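You operate a simulated robot arm through the tools that you are given. There is no shell and no other tool. Be economical: measure what you need, move in short steps, check, and stop when the job is done.

You run a simulated two-armed robot. Do the job below in one go: nothing can be reset, and whatever is moved stays where it is left.

TASK
Take the lid off the can marked "soap" on the door end of the left wall bench and lay it down there.

Only the result counts: the job must be done as asked and must still hold three seconds after the hand-in. Knocking over, shifting, dropping, spilling or breaking anything else fails it. Lids that push on must go on centred and level and be pressed home; caps that screw on are set level and turned clockwise until they are tight.

THE ROBOT
Two 7-joint arms with two-finger parallel grippers on one trunk, on a base that drives. Base frame: it is fixed to the floor where the robot stands at the start and does not move with it; the origin is under the middle of the robot, x ahead of it, y to its left, z up. Lengths are in mm, angles in rad, forces in N, time in s.
The left shoulder is at the start at [-82, 119, 851], the right one opposite. With the tool pointing down near the work surface each hand reaches from about 100 to 560 mm from the robot's upright axis, wherever it stands, measured 20 degrees to its own side. Payload 3.43 kg a hand.
The TCP of each hand is the grasp point between the finger pads, 30 mm short of the fingertips. In the tool frame z runs along the fingers and y along their closing line. The gripper opens to 94 mm. The fingers are 28 mm wide and 10 mm thick; the gripper's body (50 by 96 mm) begins 55 mm behind the TCP.
Orientation is told as [roll, pitch, yaw] about the base's x, y, z axes, in that order, counted from this pose: with the fingers straight down and closing along the base's y, the tool's x points along the base's -x, its y along +y and its z along -z.

THE INTERFACE
- The arms move only by the tool arm_command. It takes "left_series", "right_series" or both (then of equal length, played together; a hand with none holds still); each is a list of rows, each a list of 3 entries, a list of its own where there are three numbers: the turn, a rotation vector about the base's x, y, z in rad, then the shift along the base's x, y, z in mm, then the closure, from 0 (fully open) to 1 (shut). In form: [[[wx, wy, wz], [tx, ty, tz], fingers], ...]. A call has 1 to 10 rows; each row is the pose to reach, as a shift and turn from the pose commanded when the call began. Each row takes 0.2 s and may step no farther than 50 mm and 0.15 rad from the row before; otherwise, or with a gripper value out of range, the whole call is refused. A pose out of reach is approached as far as the arm can. The call stops where the force on the tool passes 40 N (or 10 N more than at its start, if that is more) or the arm is blocked; 0.2 s more then pass. The fingers move at their own pace (about 153 mm/s each) and stop on an object; they squeeze with about 33 N. The grip force told is the motor's: it shows also when the fingers shut on nothing. Time passes only in rows, and 0.2 s behind the last, so rows that repeat a pose let the fingers close. The reply holds the time, the measured pose of the TCP, the force on the tool along the base axes, the opening and the grip force, in the units named above and with some noise, with the torque about the TCP (base axes, N m) and any sound that the robot's microphone picked up, and new pictures: "show" is both (left out), scene, wrist or none (wrist: the cameras of the hands that moved).
- Cameras (640 x 400 px; columns grow to the right, rows downward): "scene" is now at [34.7, 14, 1561.7]; the picture's right is [0.17, -0.99, 0.00], its down [-0.73, -0.13, -0.68] and it looks along [0.67, 0.12, -0.74] (base axes); focal length 288 px, centre (320, 200). "left" rides on the left gripper at [76, -14, -102] in its tool frame; the picture's right is [0.18, 0.98, 0.00], its down [-0.75, 0.14, -0.64] and it looks along [-0.63, 0.12, 0.77] (tool axes); focal length 243 px, centre (320, 200). "right" rides on the right gripper at [76, 14, -102] in its tool frame; the picture's right is [-0.18, 0.98, 0.00], its down [-0.75, -0.14, -0.64] and it looks along [-0.63, -0.12, 0.77] (tool axes); focal length 243 px, centre (320, 200).
- slide_trunk(by): slides the trunk up (or, below 0, down) by that many mm; the arms and the scene camera ride with it, the base frame stays. It gives what a move gives, with no picture.
- roll_base(legs): drives the robot by 1 to 6 legs, each [ahead, left, turn to the left] in mm, mm and rad, along the robot's own axes; the way and the turn of a leg run together, so that a leg with both is an arc; at most 1500 mm and 3.142 rad a leg. The arms and the cameras ride along, it lands a little off, and it stops where it bumps. It gives what a move gives, and a new picture of the scene camera.
- head_to(pan, tilt): turns the head with the scene camera to pan (to the left, within 2.496 rad either way) and tilt (down, from -0.506 to 1.204), counted from straight ahead of the robot. It gives what a move gives, and a new picture of the scene camera.
- locate(camera, pixels): there is no depth. For up to 12 entries [column, row, z] of the newest picture of that camera ("zoom" is the newest enlarged one), the place [x, y] in the base frame at which the ray of that pixel passes the height z, good to about 2 mm. It takes no simulated time.
- enlarge(camera, box): a new picture of the part [left, top, right, bottom] of that camera's present view, enlarged. It takes no simulated time.
- finish_job(): hands the job in; it is judged then, once.

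Go step by step. Measure first, check grasps and placings, and put right what went wrong. The budget is 80 turns and 260 pictures, counting those below and the enlarged ones. Unless the task says otherwise, let go and move clear before handing in, and close with one line.

The tools are called after "Request:" as a command line: name --argument value ..., lists and objects as JSON in quotes. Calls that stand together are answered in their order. arm_command: Moves the arms, as the interface text tells. Its arguments: {"type":"object","properties":{"left_series":{"type":"array","items":{"type":"array"}},"right_series":{"type":"array","items":{"type":"array"}},"show":{"type":"string","enum":["both","scene","wrist","none"]}},"required":[]} The other tools are called the same way: slide_trunk (by) slides the trunk up or down; roll_base (legs) drives the base; head_to (pan, tilt) turns the head that bears the scene camera; locate (camera, pixels) gives the place at which the rays of pixels pass given heights; enlarge (camera, box) takes an enlarged picture of a part of a camera's view; finish_job () hands the job in.

At the start:

```text
t: 0.0
left_tcp_pos: [276.1, 112.1, 1200.7]
left_orientation: [-0.001, -0.001, 0.001]
left_ft_force: [-0.1, -0.6, 0.0]
left_torque: [-0.01, -0.01, 0.0]
left_width: 93.9
left_grasp_force: 0.1
right_tcp_pos: [281.5, -96.4, 1177.3]
right_orientation: [-0.002, 0.001, 0.002]
right_ft_force: [1.1, -0.1, -0.1]
right_torque: [0.01, -0.02, -0.03]
right_width: 94.0
right_grasp_force: 0.0
trunk travel left (down, up): [-275.0, 60.0]
robot x, y, heading: [-1.6, 0.6, -0.004]
head pan, tilt: [0.173, 0.827]
```

scene: 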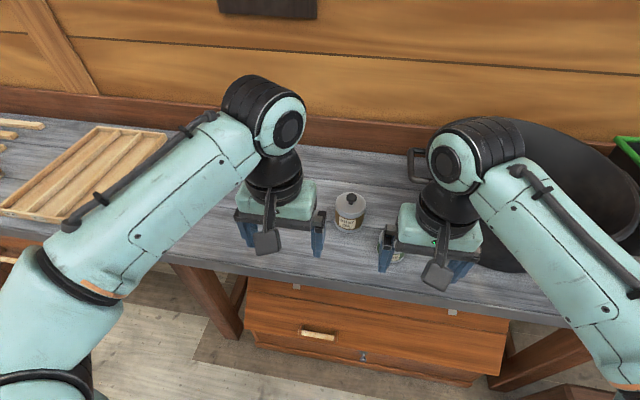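
right: 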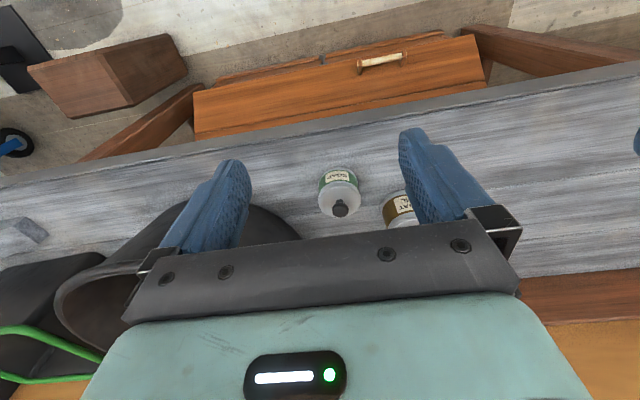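
left: 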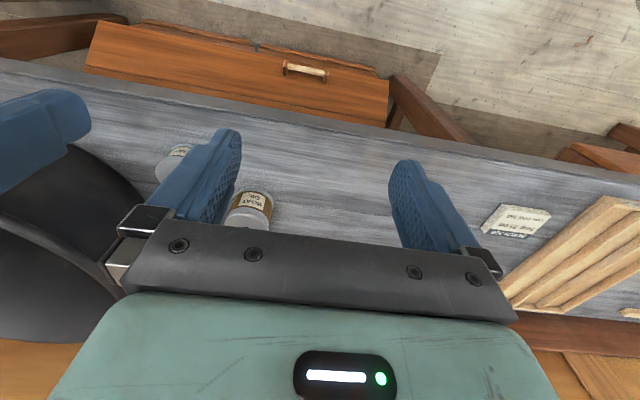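

The pictures show a bench ahead with a can marked SOAP (right picture, about (338,190)), but I don't know whether this is the left wall bench. I'll look around first.

Request:
head_to --pan 1.4 --tilt 0.4

Request:
head_to --pan 2.45 --tilt 0.4

Request:
head_to --pan -1.4 --tilt 0.4

Request:
head_to --pan -2.45 --tilt 0.4

Request:
head_to --pan 0 --tilt 0.3

```text
t: 1.4
left_tcp_pos: [276.2, 111.6, 1201.8]
left_orientation: [-0.001, 0.001, 0.0]
left_ft_force: [-0.5, -0.4, 0.1]
left_torque: [-0.01, 0.01, -0.01]
left_width: 94.0
left_grasp_force: 0.1
right_tcp_pos: [281.1, -96.2, 1176.9]
right_orientation: [-0.001, 0.001, -0.001]
right_ft_force: [0.4, -1.8, -0.2]
right_torque: [0.01, 0.0, 0.01]
right_width: 93.9
right_grasp_force: 0.1
trunk travel left (down, up): [-275.0, 60.0]
robot x, y, heading: [-1.8, -2.5, 0.005]
head pan, tilt: [1.4, 0.4]
```

scene: 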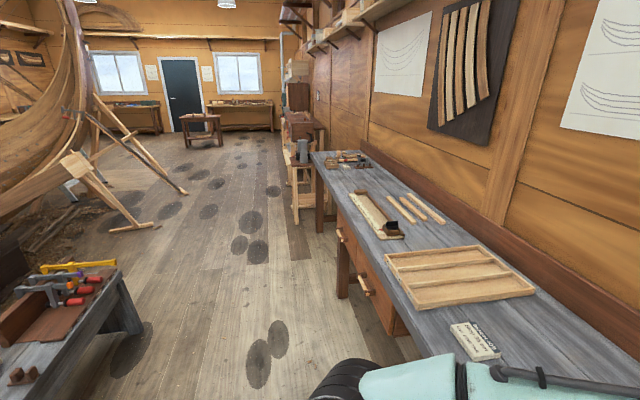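

```text
t: 2.7
left_tcp_pos: [276.1, 112.6, 1201.6]
left_orientation: [0.0, 0.0, 0.0]
left_ft_force: [-0.1, -0.2, 0.4]
left_torque: [0.0, -0.03, -0.01]
left_width: 94.0
left_grasp_force: 0.1
right_tcp_pos: [279.8, -95.8, 1177.3]
right_orientation: [0.0, -0.002, 0.001]
right_ft_force: [0.5, 0.2, -0.3]
right_torque: [-0.03, 0.0, 0.02]
right_width: 93.7
right_grasp_force: 0.1
trunk travel left (down, up): [-275.0, 60.0]
robot x, y, heading: [1.2, 1.7, 0.0]
head pan, tilt: [2.45, 0.4]
```

scene: 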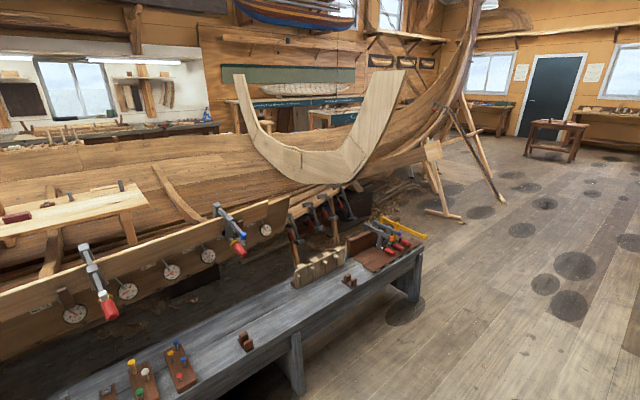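

```text
t: 5.9
left_tcp_pos: [276.1, 111.6, 1201.8]
left_orientation: [0.0, 0.0, 0.001]
left_ft_force: [0.5, 0.3, 0.0]
left_torque: [-0.01, -0.02, -0.03]
left_width: 93.9
left_grasp_force: 0.0
right_tcp_pos: [281.7, -96.4, 1176.8]
right_orientation: [-0.001, 0.0, 0.0]
right_ft_force: [0.8, 0.9, 0.2]
right_torque: [0.01, -0.04, 0.0]
right_width: 94.0
right_grasp_force: 0.1
trunk travel left (down, up): [-275.0, 60.0]
robot x, y, heading: [0.3, 2.1, -0.003]
head pan, tilt: [-1.4, 0.4]
```

scene: 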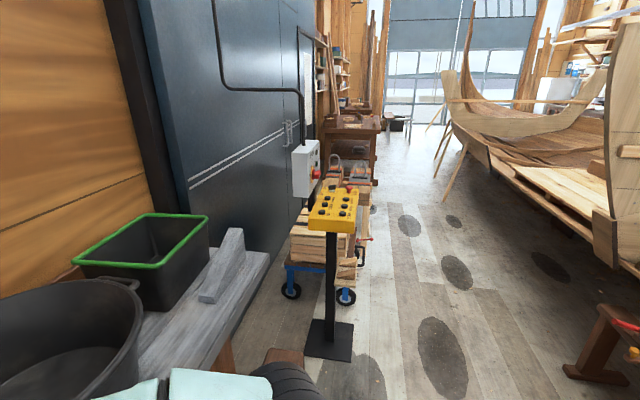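

```text
t: 7.2
left_tcp_pos: [275.0, 111.2, 1201.2]
left_orientation: [0.0, 0.0, -0.002]
left_ft_force: [-0.5, -0.3, -0.4]
left_torque: [0.01, 0.01, -0.01]
left_width: 94.1
left_grasp_force: 0.1
right_tcp_pos: [281.2, -95.0, 1177.1]
right_orientation: [0.001, 0.001, -0.001]
right_ft_force: [-0.4, 0.0, -0.2]
right_torque: [0.0, 0.0, 0.0]
right_width: 94.2
right_grasp_force: 0.0
trunk travel left (down, up): [-275.0, 60.0]
robot x, y, heading: [2.0, -0.3, -0.0]
head pan, tilt: [-2.45, 0.4]
```

scene: 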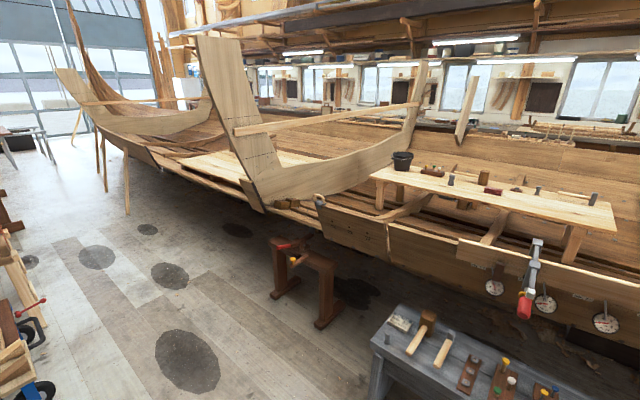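

```text
t: 9.4
left_tcp_pos: [275.4, 110.9, 1202.1]
left_orientation: [0.001, 0.0, -0.001]
left_ft_force: [-0.6, 0.2, -0.6]
left_torque: [-0.05, 0.01, -0.01]
left_width: 93.7
left_grasp_force: 0.1
right_tcp_pos: [280.9, -97.0, 1176.6]
right_orientation: [0.001, 0.0, -0.001]
right_ft_force: [0.0, -0.1, -0.2]
right_torque: [0.01, 0.03, -0.02]
right_width: 94.1
right_grasp_force: 0.1
trunk travel left (down, up): [-275.0, 60.0]
robot x, y, heading: [1.4, 0.1, -0.001]
head pan, tilt: [0.0, 0.3]
```

scene: 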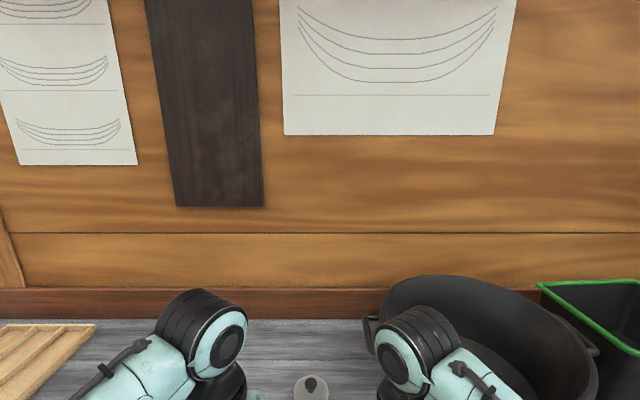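

The bench ahead ends at the large door on its right, and the cans stand at that end, so this is the right place. Now I'll look closely at the two cans.

Request:
enlarge --camera "right" --box '[260, 130, 460, 255]'

Request:
enlarge --camera "left" --box '[130, 130, 290, 230]'

Request:
head_to --pan -0.1 --tilt 0.95

```text
3.20 times, centred on (360, 192) of right
```

zoom: 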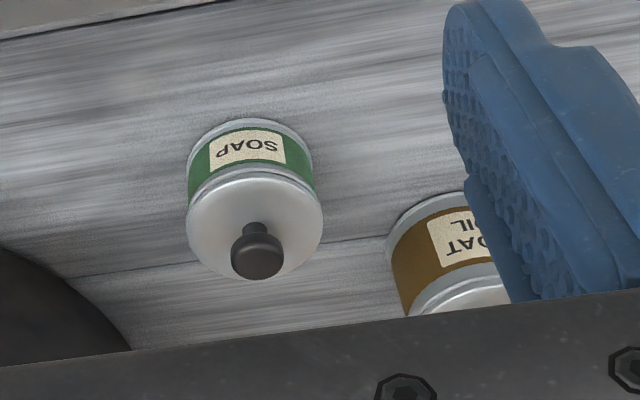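

```text
4.00 times, centred on (210, 180) of left
```

zoom: 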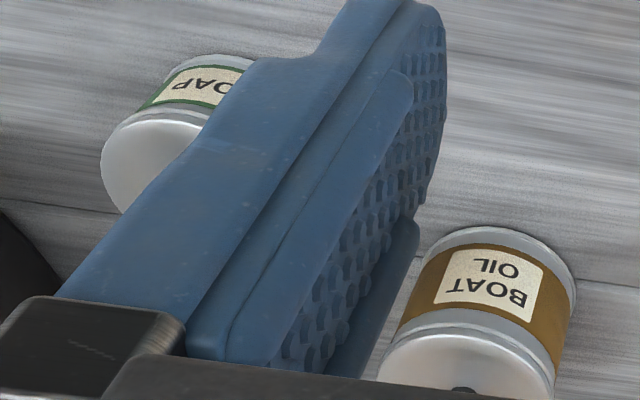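

```text
t: 10.4
left_tcp_pos: [275.6, 111.7, 1200.9]
left_orientation: [0.001, -0.001, -0.001]
left_ft_force: [-0.4, 0.1, -0.1]
left_torque: [0.04, -0.03, 0.0]
left_width: 94.2
left_grasp_force: 0.2
right_tcp_pos: [282.9, -97.0, 1176.6]
right_orientation: [-0.001, -0.002, -0.001]
right_ft_force: [0.4, -0.2, 0.1]
right_torque: [0.0, 0.01, 0.0]
right_width: 94.0
right_grasp_force: 0.1
trunk travel left (down, up): [-275.0, 60.0]
robot x, y, heading: [-2.1, 2.4, -0.001]
head pan, tilt: [-0.099, 0.949]
```

scene: 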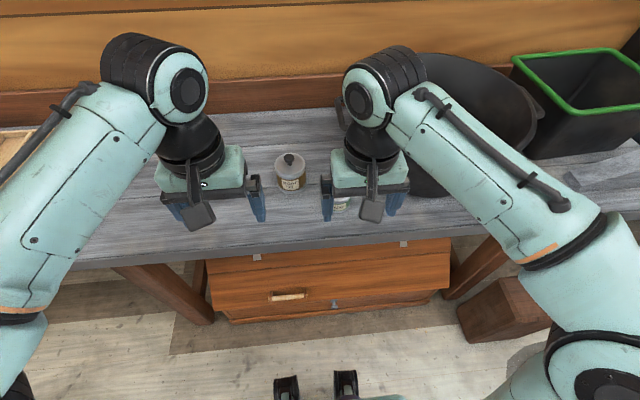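

The SOAP can (right zoom, knob at about (257,252)) and its neighbour BOAT OIL are clear. I'll triangulate heights from both wrist cameras and the scene camera.

Request:
locate --camera "right" --pixels '[[318.1, 197.2, 700], [318.1, 197.2, 800], [318.1, 197.2, 900], [340.3, 208.8, 800], [340.3, 208.8, 900], [409, 227, 800]]'

Request:
locate --camera "left" --pixels '[[155.3, 170, 700], [155.3, 170, 800], [155.3, 170, 900], [274, 200, 750], [274, 200, 850], [226, 222, 850]]'

Request:
locate --camera "scene" --pixels '[[289, 158, 800], [289, 158, 900], [305, 182, 750], [305, 182, 850]]'

Request:
enlarge --camera "scene" --box '[240, 130, 400, 230]'

```text
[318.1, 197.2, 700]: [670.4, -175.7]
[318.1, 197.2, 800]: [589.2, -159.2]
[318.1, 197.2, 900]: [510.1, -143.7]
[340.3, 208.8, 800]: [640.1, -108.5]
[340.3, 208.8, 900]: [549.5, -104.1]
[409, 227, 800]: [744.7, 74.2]
```

```text
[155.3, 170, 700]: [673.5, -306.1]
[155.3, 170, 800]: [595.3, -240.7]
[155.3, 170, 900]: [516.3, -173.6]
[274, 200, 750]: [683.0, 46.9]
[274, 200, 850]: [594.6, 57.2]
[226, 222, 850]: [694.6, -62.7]
```

```text
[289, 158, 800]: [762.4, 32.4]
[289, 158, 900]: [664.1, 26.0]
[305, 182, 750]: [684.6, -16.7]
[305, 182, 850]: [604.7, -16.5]
```

```text
4.00 times, centred on (320, 180) of scene
```

zoom: 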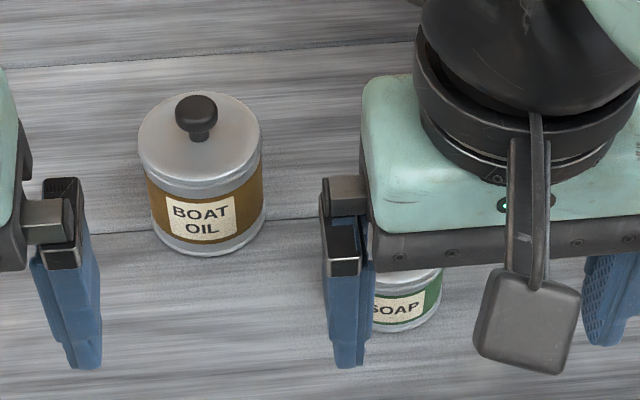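

Triangulation puts the soap lid's rim at about z 958, near (470,-100). I'll bring the right hand lower and closer for a better measurement.

Request:
arm_command --right_series '[[[0, 0, 0], [20, 0, -30], 0], [[0, 0, 0], [40, 0, -60], 0], [[0, 0, 0], [60, 0, -80], 0], [[0, 0, 0], [60, 0, -80], 0]]' --show "wrist"

Request:
enlarge --camera "right" --box '[240, 130, 400, 230]'

```text
t: 11.4
left_tcp_pos: [275.3, 111.9, 1201.7]
left_orientation: [0.001, 0.001, 0.0]
left_ft_force: [-0.9, -0.7, 0.4]
left_torque: [-0.01, 0.02, -0.02]
left_width: 94.0
left_grasp_force: 0.1
right_tcp_pos: [343.4, -99.3, 1094.2]
right_orientation: [0.0, -0.001, 0.0]
right_ft_force: [-0.6, -0.8, 0.1]
right_torque: [0.01, -0.03, 0.02]
right_width: 94.1
right_grasp_force: 0.0
trunk travel left (down, up): [-275.0, 60.0]
robot x, y, heading: [-0.7, 4.0, -0.001]
head pan, tilt: [-0.099, 0.949]
```

right: 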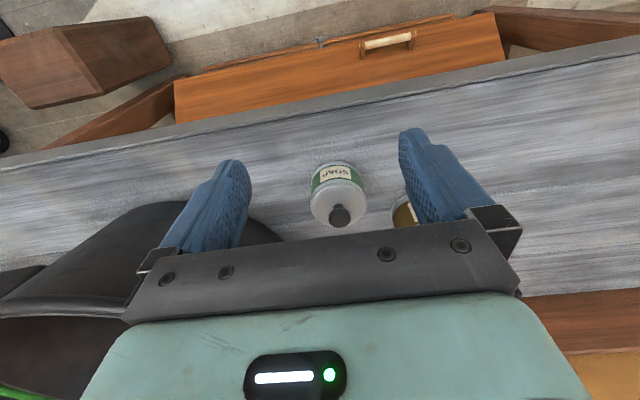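

```text
4.00 times, centred on (320, 180) of right
```

zoom: 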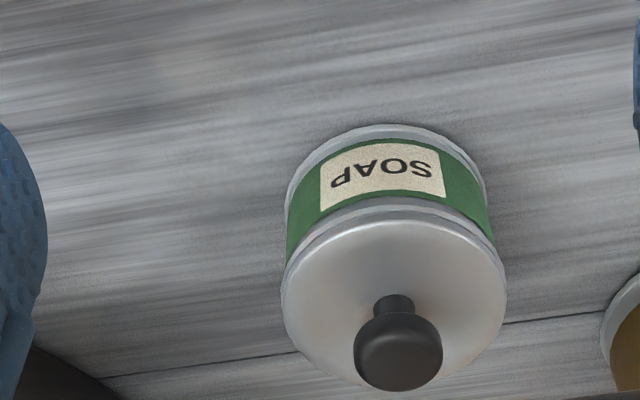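

The can is now clear; knob at zoom (398,350), lid edges at columns 281 and 506. I'll locate those to pin down the height against the first view.

Request:
locate --camera "zoom" --pixels '[[398, 355, 900], [398, 355, 980], [281, 298, 900], [281, 298, 958], [506, 298, 900], [506, 298, 958], [385, 125, 850], [385, 125, 900], [394, 212, 958], [394, 390, 958]]'

```text
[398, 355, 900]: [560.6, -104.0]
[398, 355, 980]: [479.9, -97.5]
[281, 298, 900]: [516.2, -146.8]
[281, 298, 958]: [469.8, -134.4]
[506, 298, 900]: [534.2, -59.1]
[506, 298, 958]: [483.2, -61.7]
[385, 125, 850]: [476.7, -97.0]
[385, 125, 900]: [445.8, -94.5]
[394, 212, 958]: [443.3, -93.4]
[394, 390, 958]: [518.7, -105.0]
```

Estimates agree on lid top about z 958 and centre about (481,-99), but within perhaps 15 mm. I'll take a view with a sideways baseline to sharpen it.

Request:
arm_command --right_series '[[[0, 0, 0], [0, -40, -10], 0], [[0, 0, 0], [0, -80, -20], 0], [[0, 0, 0], [0, -100, -30], 0], [[0, 0, 0], [0, -100, -30], 0]]' --show "wrist"

Request:
enlarge --camera "right" --box '[320, 130, 480, 230]'

```text
t: 12.4
left_tcp_pos: [275.3, 111.9, 1201.3]
left_orientation: [0.0, 0.0, -0.001]
left_ft_force: [-0.5, -0.4, 0.0]
left_torque: [0.0, -0.02, 0.0]
left_width: 94.0
left_grasp_force: 0.1
right_tcp_pos: [340.3, -195.3, 1063.3]
right_orientation: [-0.002, 0.001, 0.0]
right_ft_force: [-0.3, 0.5, -0.7]
right_torque: [-0.06, -0.01, 0.05]
right_width: 94.0
right_grasp_force: 0.1
trunk travel left (down, up): [-275.0, 60.0]
robot x, y, heading: [-4.0, 0.4, -0.002]
head pan, tilt: [-0.099, 0.949]
```

right: 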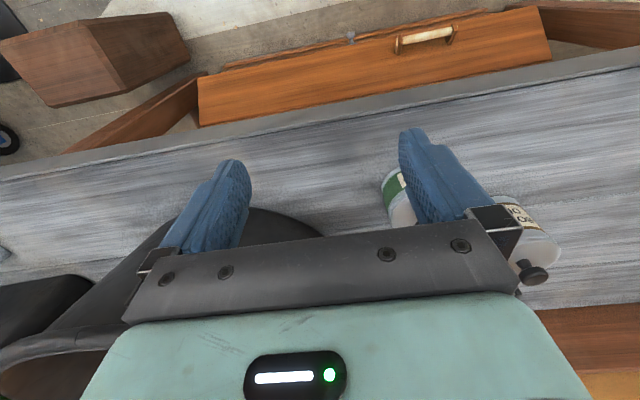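

```text
4.00 times, centred on (400, 180) of right
```

zoom: 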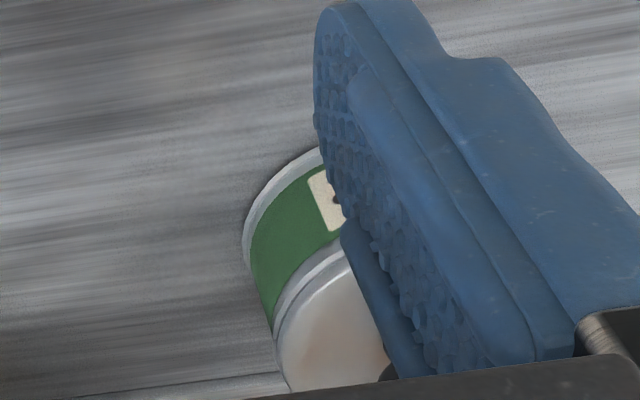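

The finger hides the knob here, but the scene camera should now see the can unobstructed.

Request:
enlarge --camera "scene" --box '[260, 130, 420, 230]'

```text
4.00 times, centred on (340, 180) of scene
```

zoom: 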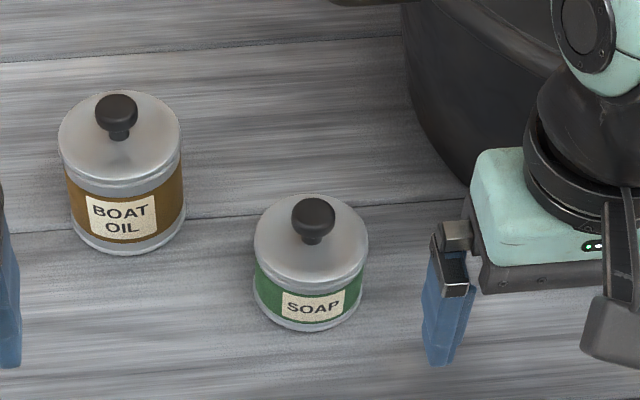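

Clear view: knob at zoom (313,215), knob neck foot (314,243), lid rim columns 254–369. I'll locate these to intersect with the wrist rays.

Request:
locate --camera "zoom" --pixels '[[313, 217, 960], [313, 217, 1000], [314, 241, 930], [314, 241, 960], [254, 240, 930], [254, 240, 958], [369, 242, 930], [369, 242, 958], [311, 332, 880], [311, 332, 910], [311, 282, 940], [311, 195, 940]]'

```text
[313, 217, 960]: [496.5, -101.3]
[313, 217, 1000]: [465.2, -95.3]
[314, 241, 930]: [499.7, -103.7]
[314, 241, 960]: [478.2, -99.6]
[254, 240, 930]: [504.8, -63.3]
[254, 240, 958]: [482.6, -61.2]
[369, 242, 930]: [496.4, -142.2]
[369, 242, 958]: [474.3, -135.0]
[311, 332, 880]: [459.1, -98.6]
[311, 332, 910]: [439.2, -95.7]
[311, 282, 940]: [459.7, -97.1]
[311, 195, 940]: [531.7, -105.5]
```

The rays agree: lid rim z≈958, knob centre ≈(481,-98,977), knob about 27 mm wide. Before approaching I need the clearance to the black tub on the right.

Request:
enlarge --camera "scene" --box '[270, 30, 590, 230]'

Request:
locate --camera "scene" --pixels '[[338, 112, 1000], [338, 112, 1100], [362, 145, 900], [376, 178, 900], [376, 178, 1000], [380, 70, 1100], [380, 70, 1000]]'

```text
2.00 times, centred on (430, 130) of scene
```

zoom: 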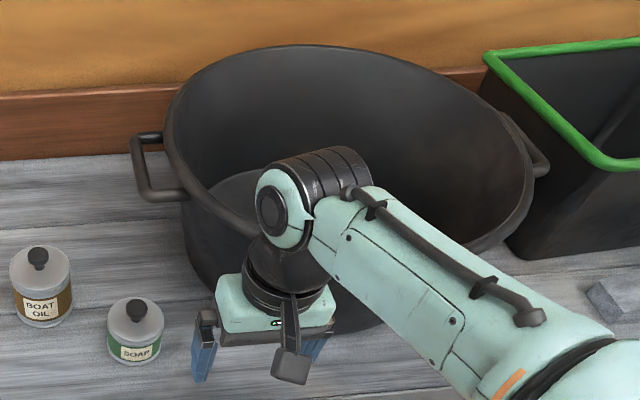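

```text
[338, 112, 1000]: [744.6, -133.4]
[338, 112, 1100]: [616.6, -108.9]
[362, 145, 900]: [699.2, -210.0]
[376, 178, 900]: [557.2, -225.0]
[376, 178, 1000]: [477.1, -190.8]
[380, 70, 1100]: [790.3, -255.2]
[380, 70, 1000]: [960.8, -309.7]
```

Request:
locate --camera "zoom" --pixels '[[160, 203, 1050], [160, 203, 1100], [185, 195, 1050], [185, 195, 1100], [215, 225, 1050], [215, 225, 1100], [235, 240, 1050], [235, 240, 1100], [200, 280, 900], [190, 250, 950]]'

```text
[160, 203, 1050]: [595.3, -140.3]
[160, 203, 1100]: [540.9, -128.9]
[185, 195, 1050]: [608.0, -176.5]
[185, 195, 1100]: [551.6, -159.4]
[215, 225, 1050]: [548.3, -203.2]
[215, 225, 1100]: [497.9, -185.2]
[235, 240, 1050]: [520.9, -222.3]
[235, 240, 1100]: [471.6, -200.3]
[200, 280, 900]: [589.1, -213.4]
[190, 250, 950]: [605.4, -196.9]
```

The tub's rim is no nearer than about y -185 at x 500, so the hand (to y ≈ -155) clears it. I'll go over the can at a safe height with the fingers half open.

Request:
arm_command --right_series '[[[0, 0, 0], [0, 35, 10], 0.35], [[0, 0, 0], [0, 70, 15], 0.35], [[0, 0, 0], [10, 97, 15], 0.35], [[0, 0, 0], [45, 98, 15], 0.35], [[0, 0, 0], [80, 98, 15], 0.35], [[0, 0, 0], [115, 98, 15], 0.35], [[0, 0, 0], [139, 98, 15], 0.35], [[0, 0, 0], [139, 98, 15], 0.35]]' --show "both"

Request:
enlarge --camera "right" --box '[200, 100, 440, 250]'

Request:
enlarge --camera "scene" --box '[240, 80, 480, 230]'

```text
t: 14.2
left_tcp_pos: [274.8, 110.9, 1202.0]
left_orientation: [-0.001, 0.0, -0.001]
left_ft_force: [-0.1, 0.5, 0.6]
left_torque: [-0.01, 0.0, 0.0]
left_width: 94.1
left_grasp_force: 0.0
right_tcp_pos: [479.8, -97.0, 1083.2]
right_orientation: [0.0, 0.001, 0.001]
right_ft_force: [0.0, -0.8, -0.3]
right_torque: [-0.02, -0.01, 0.0]
right_width: 61.1
right_grasp_force: 0.0
trunk travel left (down, up): [-275.0, 60.0]
robot x, y, heading: [1.0, 3.7, 0.001]
head pan, tilt: [-0.099, 0.949]
```

scene: 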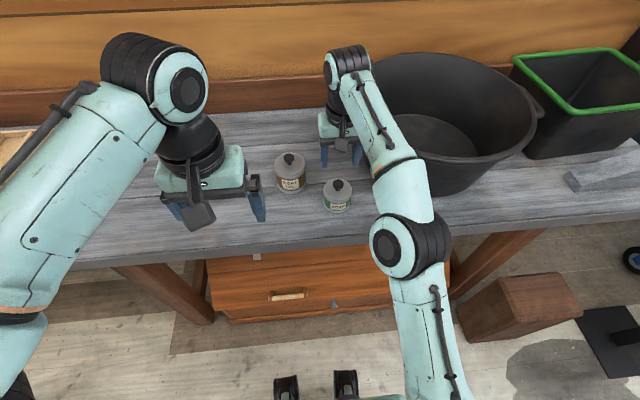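
right: 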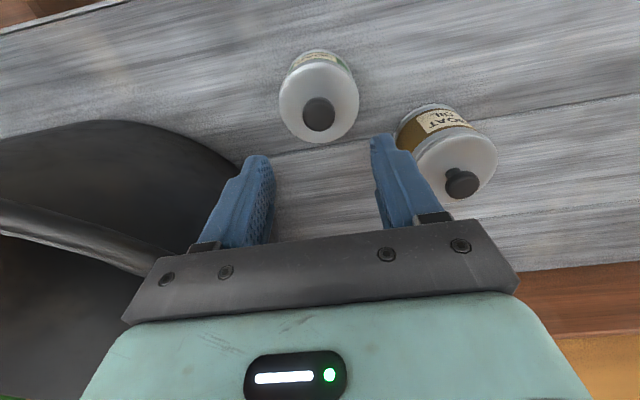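

```text
2.67 times, centred on (320, 175) of right
```

zoom: 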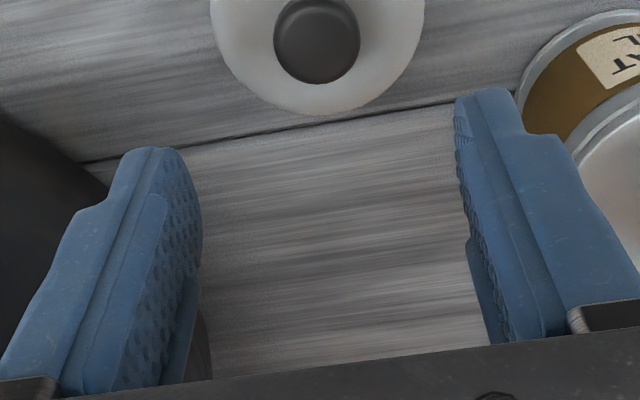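

```text
2.67 times, centred on (360, 155) of scene
```

zoom: 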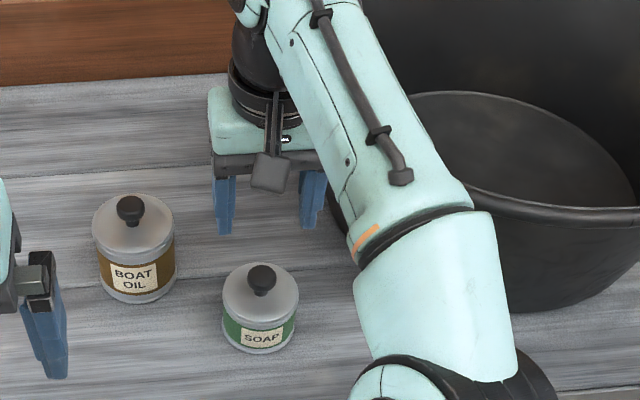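

The hand is over the can at height 1083; the knob shows at (318.5,115) in the right picture. I'll check its place from this nearly overhead view.

Request:
locate --camera "right" --pixels '[[318.5, 114, 970], [318.5, 114, 980], [280, 97, 958], [359, 97, 958], [318, 143, 958], [318, 57, 958], [461, 185, 980]]'

Request:
enlarge --camera "right" --box '[240, 40, 400, 140]'

```text
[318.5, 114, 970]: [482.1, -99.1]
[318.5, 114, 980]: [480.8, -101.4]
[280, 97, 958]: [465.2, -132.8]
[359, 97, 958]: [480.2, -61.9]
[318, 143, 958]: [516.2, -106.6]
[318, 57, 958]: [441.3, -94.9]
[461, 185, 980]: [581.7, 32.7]
```

```text
4.00 times, centred on (320, 90) of right
```

zoom: 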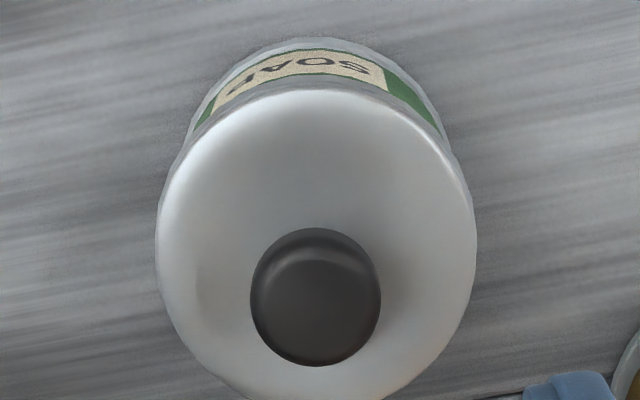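

Knob centre is at (481.5,-100). I'll align and go down so the fingertips stop just over the lid, then look before closing.

Request:
arm_command --right_series '[[[0, 0, 0], [1.5, -2.5, -20], 0.35], [[0, 0, 0], [1.5, -2.5, -45], 0.35], [[0, 0, 0], [1.5, -2.5, -65], 0.35], [[0, 0, 0], [1.5, -2.5, -78], 0.35], [[0, 0, 0], [1.5, -2.5, -84], 0.35], [[0, 0, 0], [1.5, -2.5, -84], 0.35]]' --show "both"

Request:
enlarge --camera "right" --box '[200, 100, 440, 250]'

Request:
enlarge --camera "scene" --box '[260, 130, 420, 230]'

```text
t: 15.7
left_tcp_pos: [276.2, 111.6, 1202.0]
left_orientation: [0.0, 0.001, 0.0]
left_ft_force: [0.1, 0.8, 0.5]
left_torque: [0.02, -0.03, -0.02]
left_width: 94.1
left_grasp_force: 0.1
right_tcp_pos: [483.0, -99.8, 998.5]
right_orientation: [-0.001, -0.001, 0.0]
right_ft_force: [-0.2, 0.1, 0.0]
right_torque: [0.02, 0.0, 0.0]
right_width: 61.4
right_grasp_force: 0.0
trunk travel left (down, up): [-275.0, 60.0]
robot x, y, heading: [-1.1, -0.4, 0.002]
head pan, tilt: [-0.099, 0.949]
```

scene: 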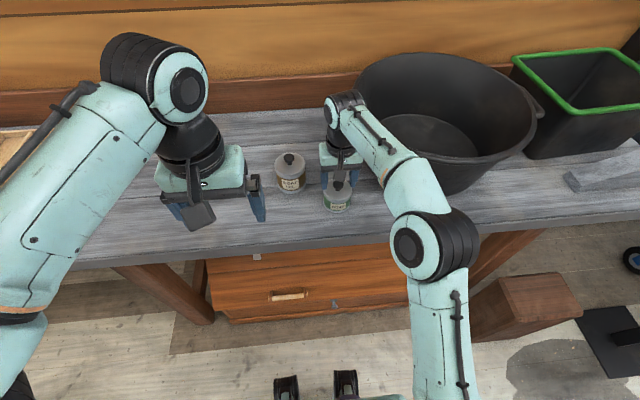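
right: 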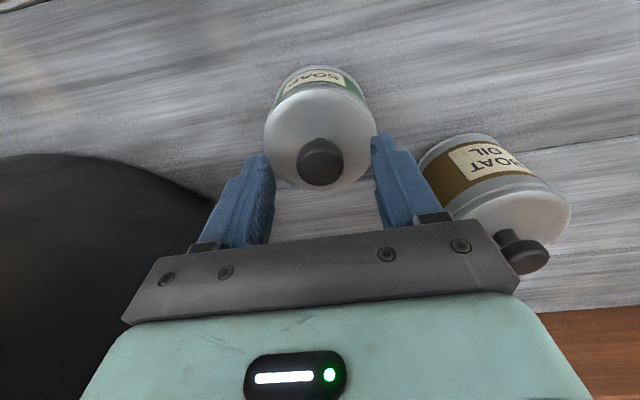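

```text
2.67 times, centred on (320, 175) of right
```

zoom: 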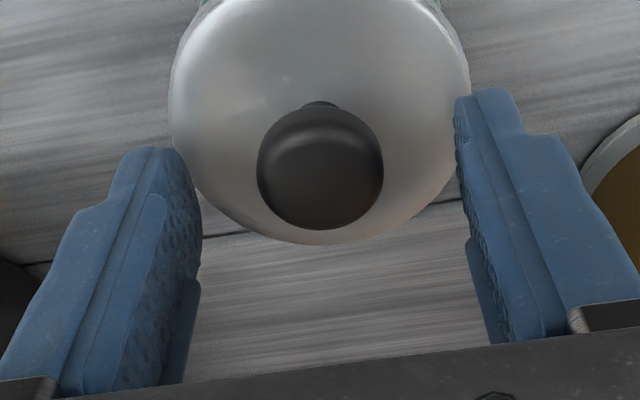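

```text
4.00 times, centred on (340, 180) of scene
```

zoom: 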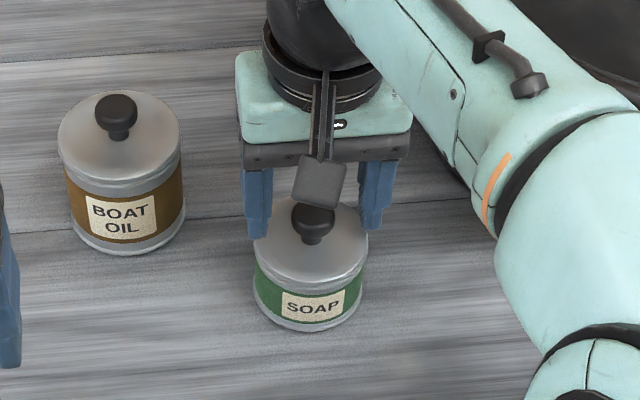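

The fingertips straddle the knob (zoom knob centre column 320, pads 195 and 458), no contact force. I'll narrow to about 36 mm and check centring.

Request:
arm_command --right_series '[[[0, 0, 0], [0, 0, 0], 0.5], [[0, 0, 0], [0, 0, 0], 0.63], [[0, 0, 0], [0, 0, 0], 0.63]]' --show "none"

Request:
enlarge --camera "right" --box '[240, 110, 400, 210]'

```text
t: 16.4
left_tcp_pos: [275.5, 111.0, 1200.5]
left_orientation: [0.0, -0.001, 0.0]
left_ft_force: [-0.5, 0.6, -0.1]
left_torque: [0.0, 0.0, -0.01]
left_width: 93.9
left_grasp_force: 0.1
right_tcp_pos: [483.1, -99.0, 999.7]
right_orientation: [0.0, 0.001, -0.001]
right_ft_force: [-0.4, 0.3, -0.1]
right_torque: [0.0, 0.03, 0.0]
right_width: 34.8
right_grasp_force: 0.0
trunk travel left (down, up): [-275.0, 60.0]
robot x, y, heading: [-1.5, -2.1, 0.003]
head pan, tilt: [-0.099, 0.949]
```

```text
4.00 times, centred on (320, 160) of right
```

zoom: 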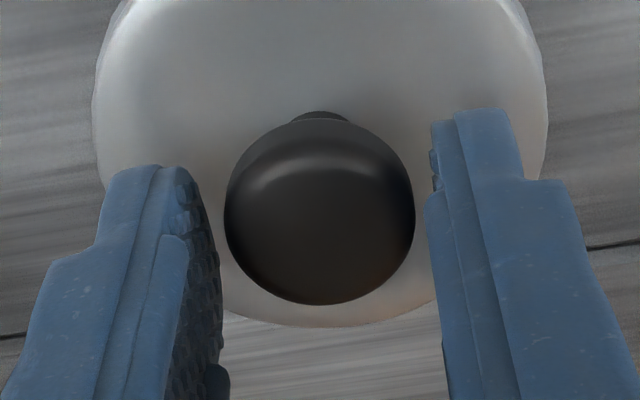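

The knob sits centred between the pads. Closing on it.

Request:
arm_command --right_series '[[[0, 0, 0], [0, 0, 0], 0.75], [[0, 0, 0], [0, 0, 0], 1], [[0, 0, 0], [0, 0, 0], 1], [[0, 0, 0], [0, 0, 0], 1]]' --show "wrist"

```text
t: 17.4
left_tcp_pos: [276.0, 111.5, 1200.9]
left_orientation: [0.001, 0.002, 0.002]
left_ft_force: [0.4, 0.0, 0.0]
left_torque: [-0.01, -0.02, -0.02]
left_width: 94.0
left_grasp_force: 0.0
right_tcp_pos: [483.3, -99.7, 998.8]
right_orientation: [0.001, 0.0, -0.001]
right_ft_force: [0.3, -0.5, 0.4]
right_torque: [0.01, 0.03, -0.02]
right_width: 26.1
right_grasp_force: 33.2
trunk travel left (down, up): [-275.0, 60.0]
robot x, y, heading: [-1.1, 0.7, -0.003]
head pan, tilt: [-0.099, 0.949]
heard: snap
```

right: 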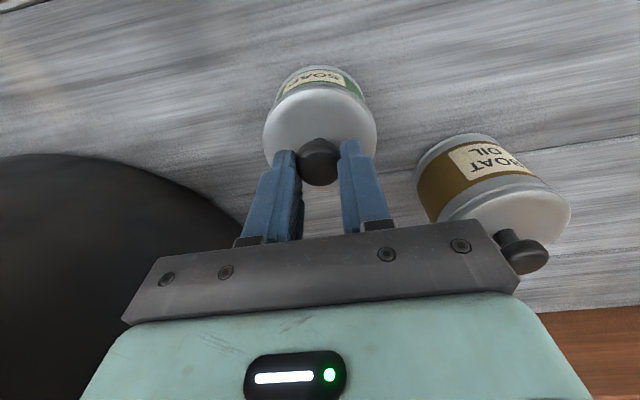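

The knob is held (26.1 mm, 33 N); a "snap" was heard, perhaps of the fingers closing. I'll lift only a few millimetres to feel whether the lid comes freely.

Request:
arm_command --right_series '[[[0, 0, 0], [0, 0, 1.5], 1], [[0, 0, 0], [0, 0, 3], 1], [[0, 0, 0], [0, 0, 3], 1]]' --show "none"

Request:
enlarge --camera "scene" --box '[290, 150, 386, 210]'

Request:
enlarge --camera "right" --box '[240, 50, 400, 150]'

```text
t: 18.2
left_tcp_pos: [275.1, 111.4, 1201.6]
left_orientation: [0.0, -0.001, 0.001]
left_ft_force: [0.2, 0.6, -0.3]
left_torque: [-0.02, 0.0, 0.03]
left_width: 93.9
left_grasp_force: 0.1
right_tcp_pos: [483.5, -98.6, 1001.1]
right_orientation: [0.0, -0.001, 0.001]
right_ft_force: [-1.0, 0.0, 0.2]
right_torque: [0.01, 0.02, 0.0]
right_width: 25.7
right_grasp_force: 32.7
trunk travel left (down, up): [-275.0, 60.0]
robot x, y, heading: [-0.1, -3.4, -0.006]
head pan, tilt: [-0.099, 0.949]
```

```text
6.67 times, centred on (338, 180) of scene
```

zoom: 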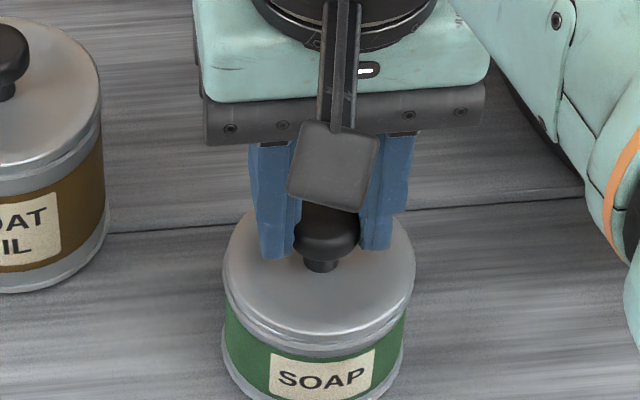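

```text
4.00 times, centred on (320, 100) of right
```

zoom: 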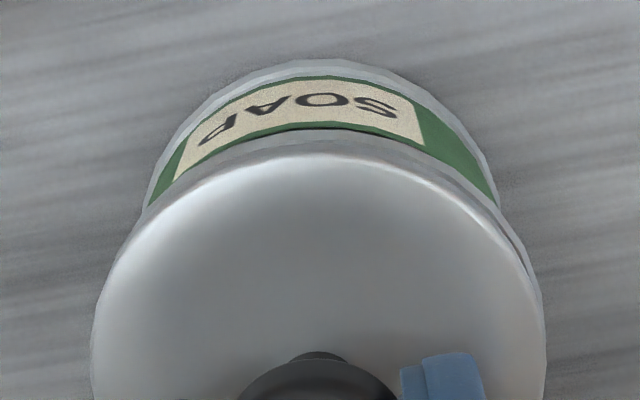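

There is no pulling force after 3 mm, so the lid seems loose. I'll raise it to about 15 mm in small steps and look.

Request:
arm_command --right_series '[[[0, 0, 0], [0, 0, 3], 1], [[0, 0, 0], [0, 0, 6], 1], [[0, 0, 0], [0, 0, 9], 1], [[0, 0, 0], [0, 0, 12], 1], [[0, 0, 0], [0, 0, 12], 1]]' --show "none"

Request:
enlarge --camera "scene" --box '[290, 150, 386, 210]'

Request:
enlarge --camera "right" --box '[200, 50, 440, 200]'

```text
t: 19.4
left_tcp_pos: [275.8, 112.1, 1201.6]
left_orientation: [0.001, 0.0, -0.002]
left_ft_force: [-0.2, 0.1, 0.5]
left_torque: [0.01, 0.02, 0.03]
left_width: 93.7
left_grasp_force: 0.1
right_tcp_pos: [481.6, -100.2, 1015.5]
right_orientation: [-0.001, 0.0, 0.002]
right_ft_force: [0.1, -0.8, -0.6]
right_torque: [-0.02, 0.03, 0.01]
right_width: 26.0
right_grasp_force: 33.0
trunk travel left (down, up): [-275.0, 60.0]
robot x, y, heading: [-0.1, 0.2, -0.003]
head pan, tilt: [-0.099, 0.949]
```

```text
6.67 times, centred on (338, 180) of scene
```

zoom: 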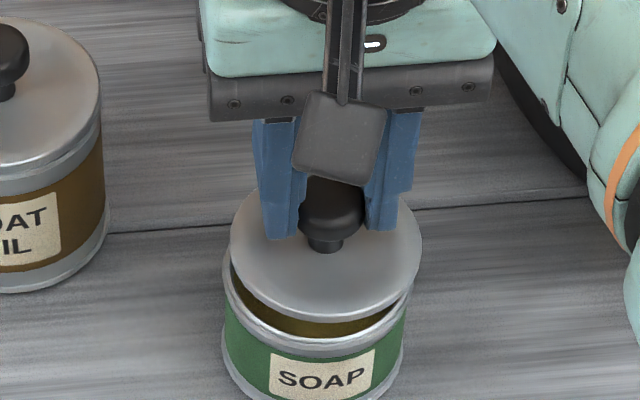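

```text
2.67 times, centred on (320, 125) of right
```

zoom: 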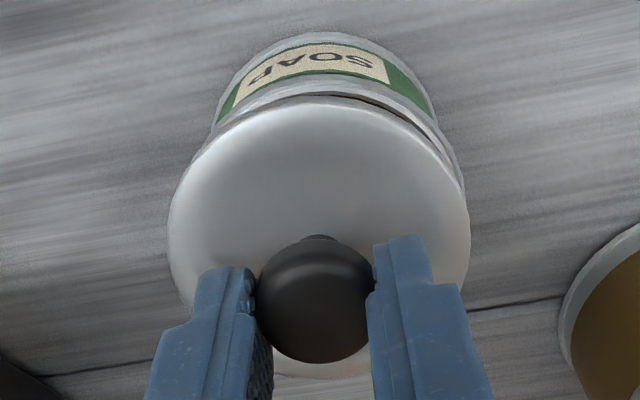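

The lid is clear of the can, held level (a dark gap shows under it). I'll look for a free landing spot on the bench in front and to the left of the can.

Request:
locate --camera "scene" --pixels '[[320, 238, 900], [260, 245, 900], [200, 253, 900], [270, 215, 900], [290, 210, 900], [275, 190, 900], [305, 190, 900]]'

Request:
enlarge --camera "scene" --box '[150, 110, 470, 310]'

```text
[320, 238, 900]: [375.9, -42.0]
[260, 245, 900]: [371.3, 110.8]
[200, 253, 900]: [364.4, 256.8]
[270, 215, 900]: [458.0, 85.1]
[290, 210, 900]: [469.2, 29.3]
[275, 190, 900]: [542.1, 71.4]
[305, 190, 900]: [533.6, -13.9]
```

```text
2.00 times, centred on (310, 210) of scene
```

zoom: 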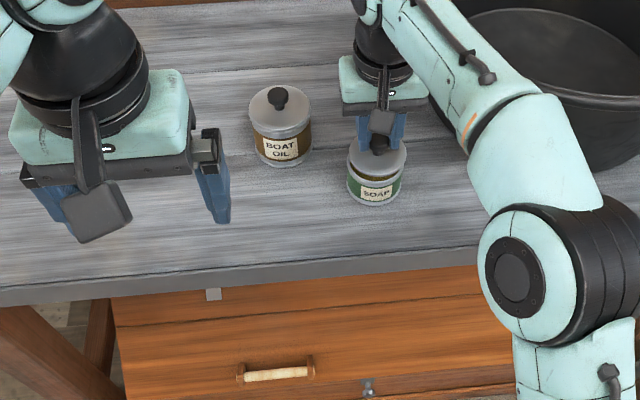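

A free spot is around (450, 10): the front edge is at x≈375 and both cans are well clear. I'll lift, carry the lid over there and lower to a little above the bench.

Request:
arm_command --right_series '[[[0, 0, 0], [0, 0, 20], 1], [[0, 0, 0], [0, 0, 40], 1], [[0, 0, 0], [-8, 28, 40], 1], [[0, 0, 0], [-16, 56, 40], 1], [[0, 0, 0], [-24, 84, 40], 1], [[0, 0, 0], [-32, 110, 40], 1], [[0, 0, 0], [-32, 110, 15], 1], [[0, 0, 0], [-32, 110, -15], 1], [[0, 0, 0], [-32, 110, -40], 1], [[0, 0, 0], [-32, 110, -40], 1]]' --show "both"

Request:
enlarge --camera "scene" --box '[240, 150, 400, 250]'

```text
t: 21.6
left_tcp_pos: [276.5, 112.0, 1201.9]
left_orientation: [0.001, 0.0, -0.001]
left_ft_force: [0.5, 0.4, -1.0]
left_torque: [0.02, -0.01, -0.01]
left_width: 93.8
left_grasp_force: 0.0
right_tcp_pos: [453.7, 10.0, 971.5]
right_orientation: [0.0, 0.0, 0.0]
right_ft_force: [0.1, -0.7, -0.1]
right_torque: [-0.02, -0.01, -0.01]
right_width: 26.3
right_grasp_force: 33.0
trunk travel left (down, up): [-275.0, 60.0]
robot x, y, heading: [0.9, 0.7, 0.001]
head pan, tilt: [-0.099, 0.949]
```

scene: 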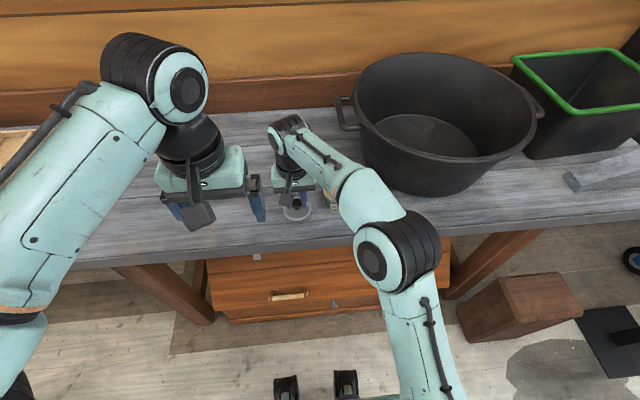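
right: 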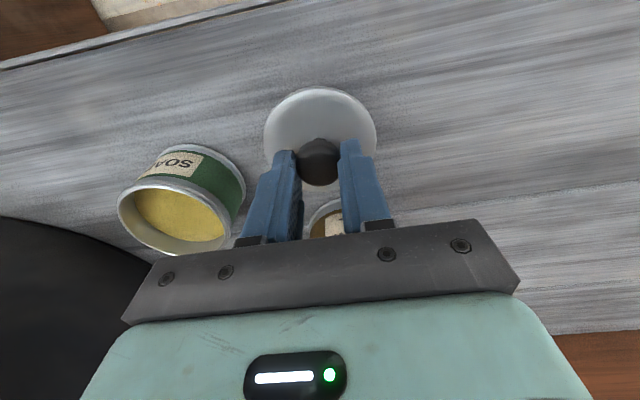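

```text
4.00 times, centred on (320, 200) of scene
```

zoom: 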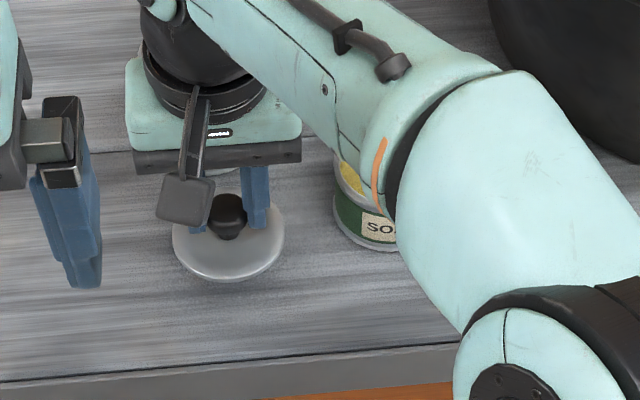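

The lid hangs level over bare bench, and the open soap can stands undisturbed. Now I'll lower slowly in small steps to feel the bench.

Request:
arm_command --right_series '[[[0, 0, 0], [0, 0, -3], 1], [[0, 0, 0], [0, 0, -6], 1], [[0, 0, 0], [0, 0, -9], 1], [[0, 0, 0], [0, 0, -12], 1], [[0, 0, 0], [0, 0, -12], 1]]' --show "none"

Request:
enlarge --camera "scene" --box '[270, 180, 334, 220]'

```text
t: 22.9
left_tcp_pos: [275.6, 110.9, 1202.1]
left_orientation: [0.001, 0.0, 0.001]
left_ft_force: [0.3, -0.4, -0.6]
left_torque: [-0.01, -0.01, -0.01]
left_width: 94.1
left_grasp_force: 0.1
right_tcp_pos: [450.3, 9.6, 960.4]
right_orientation: [0.0, -0.001, 0.0]
right_ft_force: [-0.2, 0.4, -0.1]
right_torque: [0.01, 0.03, -0.01]
right_width: 26.4
right_grasp_force: 33.5
trunk travel left (down, up): [-275.0, 60.0]
robot x, y, heading: [4.5, -1.2, -0.001]
head pan, tilt: [-0.099, 0.949]
```

```text
10.00 times, centred on (302, 200) of scene
```

zoom: 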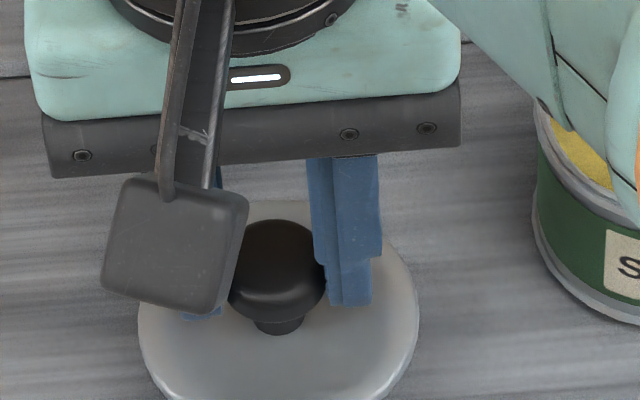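

No contact yet at 960. I'll keep going down in 1.5 mm steps.

Request:
arm_command --right_series '[[[0, 0, 0], [0, 0, -1.5], 1], [[0, 0, 0], [0, 0, -3], 1], [[0, 0, 0], [0, 0, -4.5], 1], [[0, 0, 0], [0, 0, -6], 1], [[0, 0, 0], [0, 0, -7.5], 1], [[0, 0, 0], [0, 0, -7.5], 1]]' --show "none"

Request:
enlarge --camera "scene" --box '[262, 190, 342, 240]'

```text
t: 24.2
left_tcp_pos: [275.3, 111.9, 1202.7]
left_orientation: [0.0, 0.0, 0.0]
left_ft_force: [-0.2, 1.1, 0.6]
left_torque: [-0.05, 0.03, 0.02]
left_width: 94.2
left_grasp_force: 0.0
right_tcp_pos: [449.5, 7.8, 951.7]
right_orientation: [0.0, -0.001, -0.002]
right_ft_force: [0.5, -0.6, -0.3]
right_torque: [0.05, 0.03, -0.02]
right_width: 26.1
right_grasp_force: 33.5
trunk travel left (down, up): [-275.0, 60.0]
robot x, y, heading: [0.6, 0.8, -0.003]
head pan, tilt: [-0.099, 0.949]
```

```text
8.00 times, centred on (302, 215) of scene
```

zoom: 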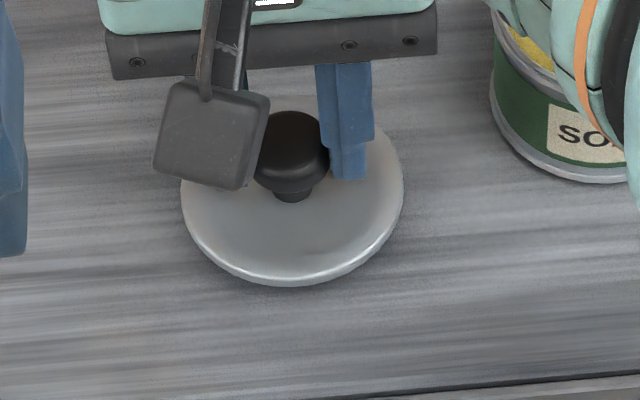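

Still free at 951.7, with a shadow appearing around the lid. Continuing down in 1 mm steps.

Request:
arm_command --right_series '[[[0, 0, 0], [0, 0, -1], 1], [[0, 0, 0], [0, 0, -2], 1], [[0, 0, 0], [0, 0, -3], 1], [[0, 0, 0], [0, 0, -4], 1], [[0, 0, 0], [0, 0, -5], 1], [[0, 0, 0], [0, 0, -6], 1], [[0, 0, 0], [0, 0, -6], 1]]' --show "none"

Request:
enlarge --camera "scene" --box '[262, 190, 342, 240]'

```text
t: 25.9
left_tcp_pos: [275.0, 112.5, 1202.8]
left_orientation: [-0.001, 0.0, 0.0]
left_ft_force: [0.2, 0.2, 0.3]
left_torque: [-0.01, -0.03, 0.01]
left_width: 93.9
left_grasp_force: 0.1
right_tcp_pos: [450.5, 8.2, 948.7]
right_orientation: [0.001, -0.001, -0.001]
right_ft_force: [-2.4, 0.8, 6.9]
right_torque: [-0.04, 0.12, 0.02]
right_width: 25.9
right_grasp_force: 32.8
trunk travel left (down, up): [-275.0, 60.0]
robot x, y, heading: [-0.1, 3.1, -0.002]
head pan, tilt: [-0.099, 0.949]
```

```text
8.00 times, centred on (302, 215) of scene
```

zoom: 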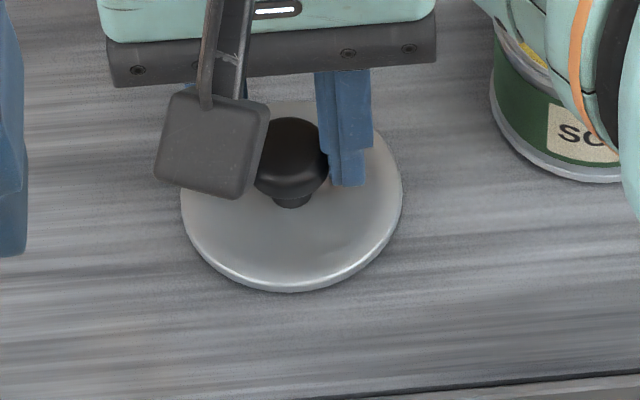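

The lid rests on the bench (6.9 N upward at z≈948.7). I'll ease the pressure and open the fingers gently.

Request:
arm_command --right_series '[[[0, 0, 0], [0, 0, 1.5], 1], [[0, 0, 0], [0, 0, 1.5], 0.68], [[0, 0, 0], [0, 0, 1.5], 0.5], [[0, 0, 0], [0, 0, 1.5], 0.4], [[0, 0, 0], [0, 0, 1.5], 0.4]]' --show "wrist"

```text
t: 27.1
left_tcp_pos: [276.2, 111.8, 1200.9]
left_orientation: [0.001, -0.001, -0.001]
left_ft_force: [-0.2, -0.2, -0.3]
left_torque: [-0.02, 0.02, 0.0]
left_width: 94.0
left_grasp_force: 0.0
right_tcp_pos: [450.5, 9.0, 947.5]
right_orientation: [0.0, 0.001, -0.001]
right_ft_force: [0.0, 0.2, -0.5]
right_torque: [-0.03, -0.02, 0.0]
right_width: 56.5
right_grasp_force: 0.0
trunk travel left (down, up): [-275.0, 60.0]
robot x, y, heading: [0.1, -0.3, 0.001]
head pan, tilt: [-0.099, 0.949]
```

right: 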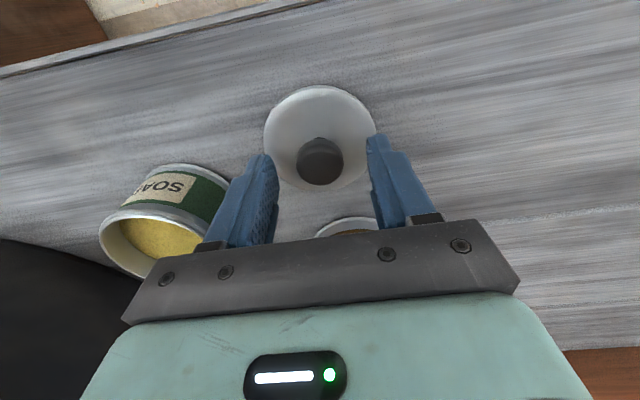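

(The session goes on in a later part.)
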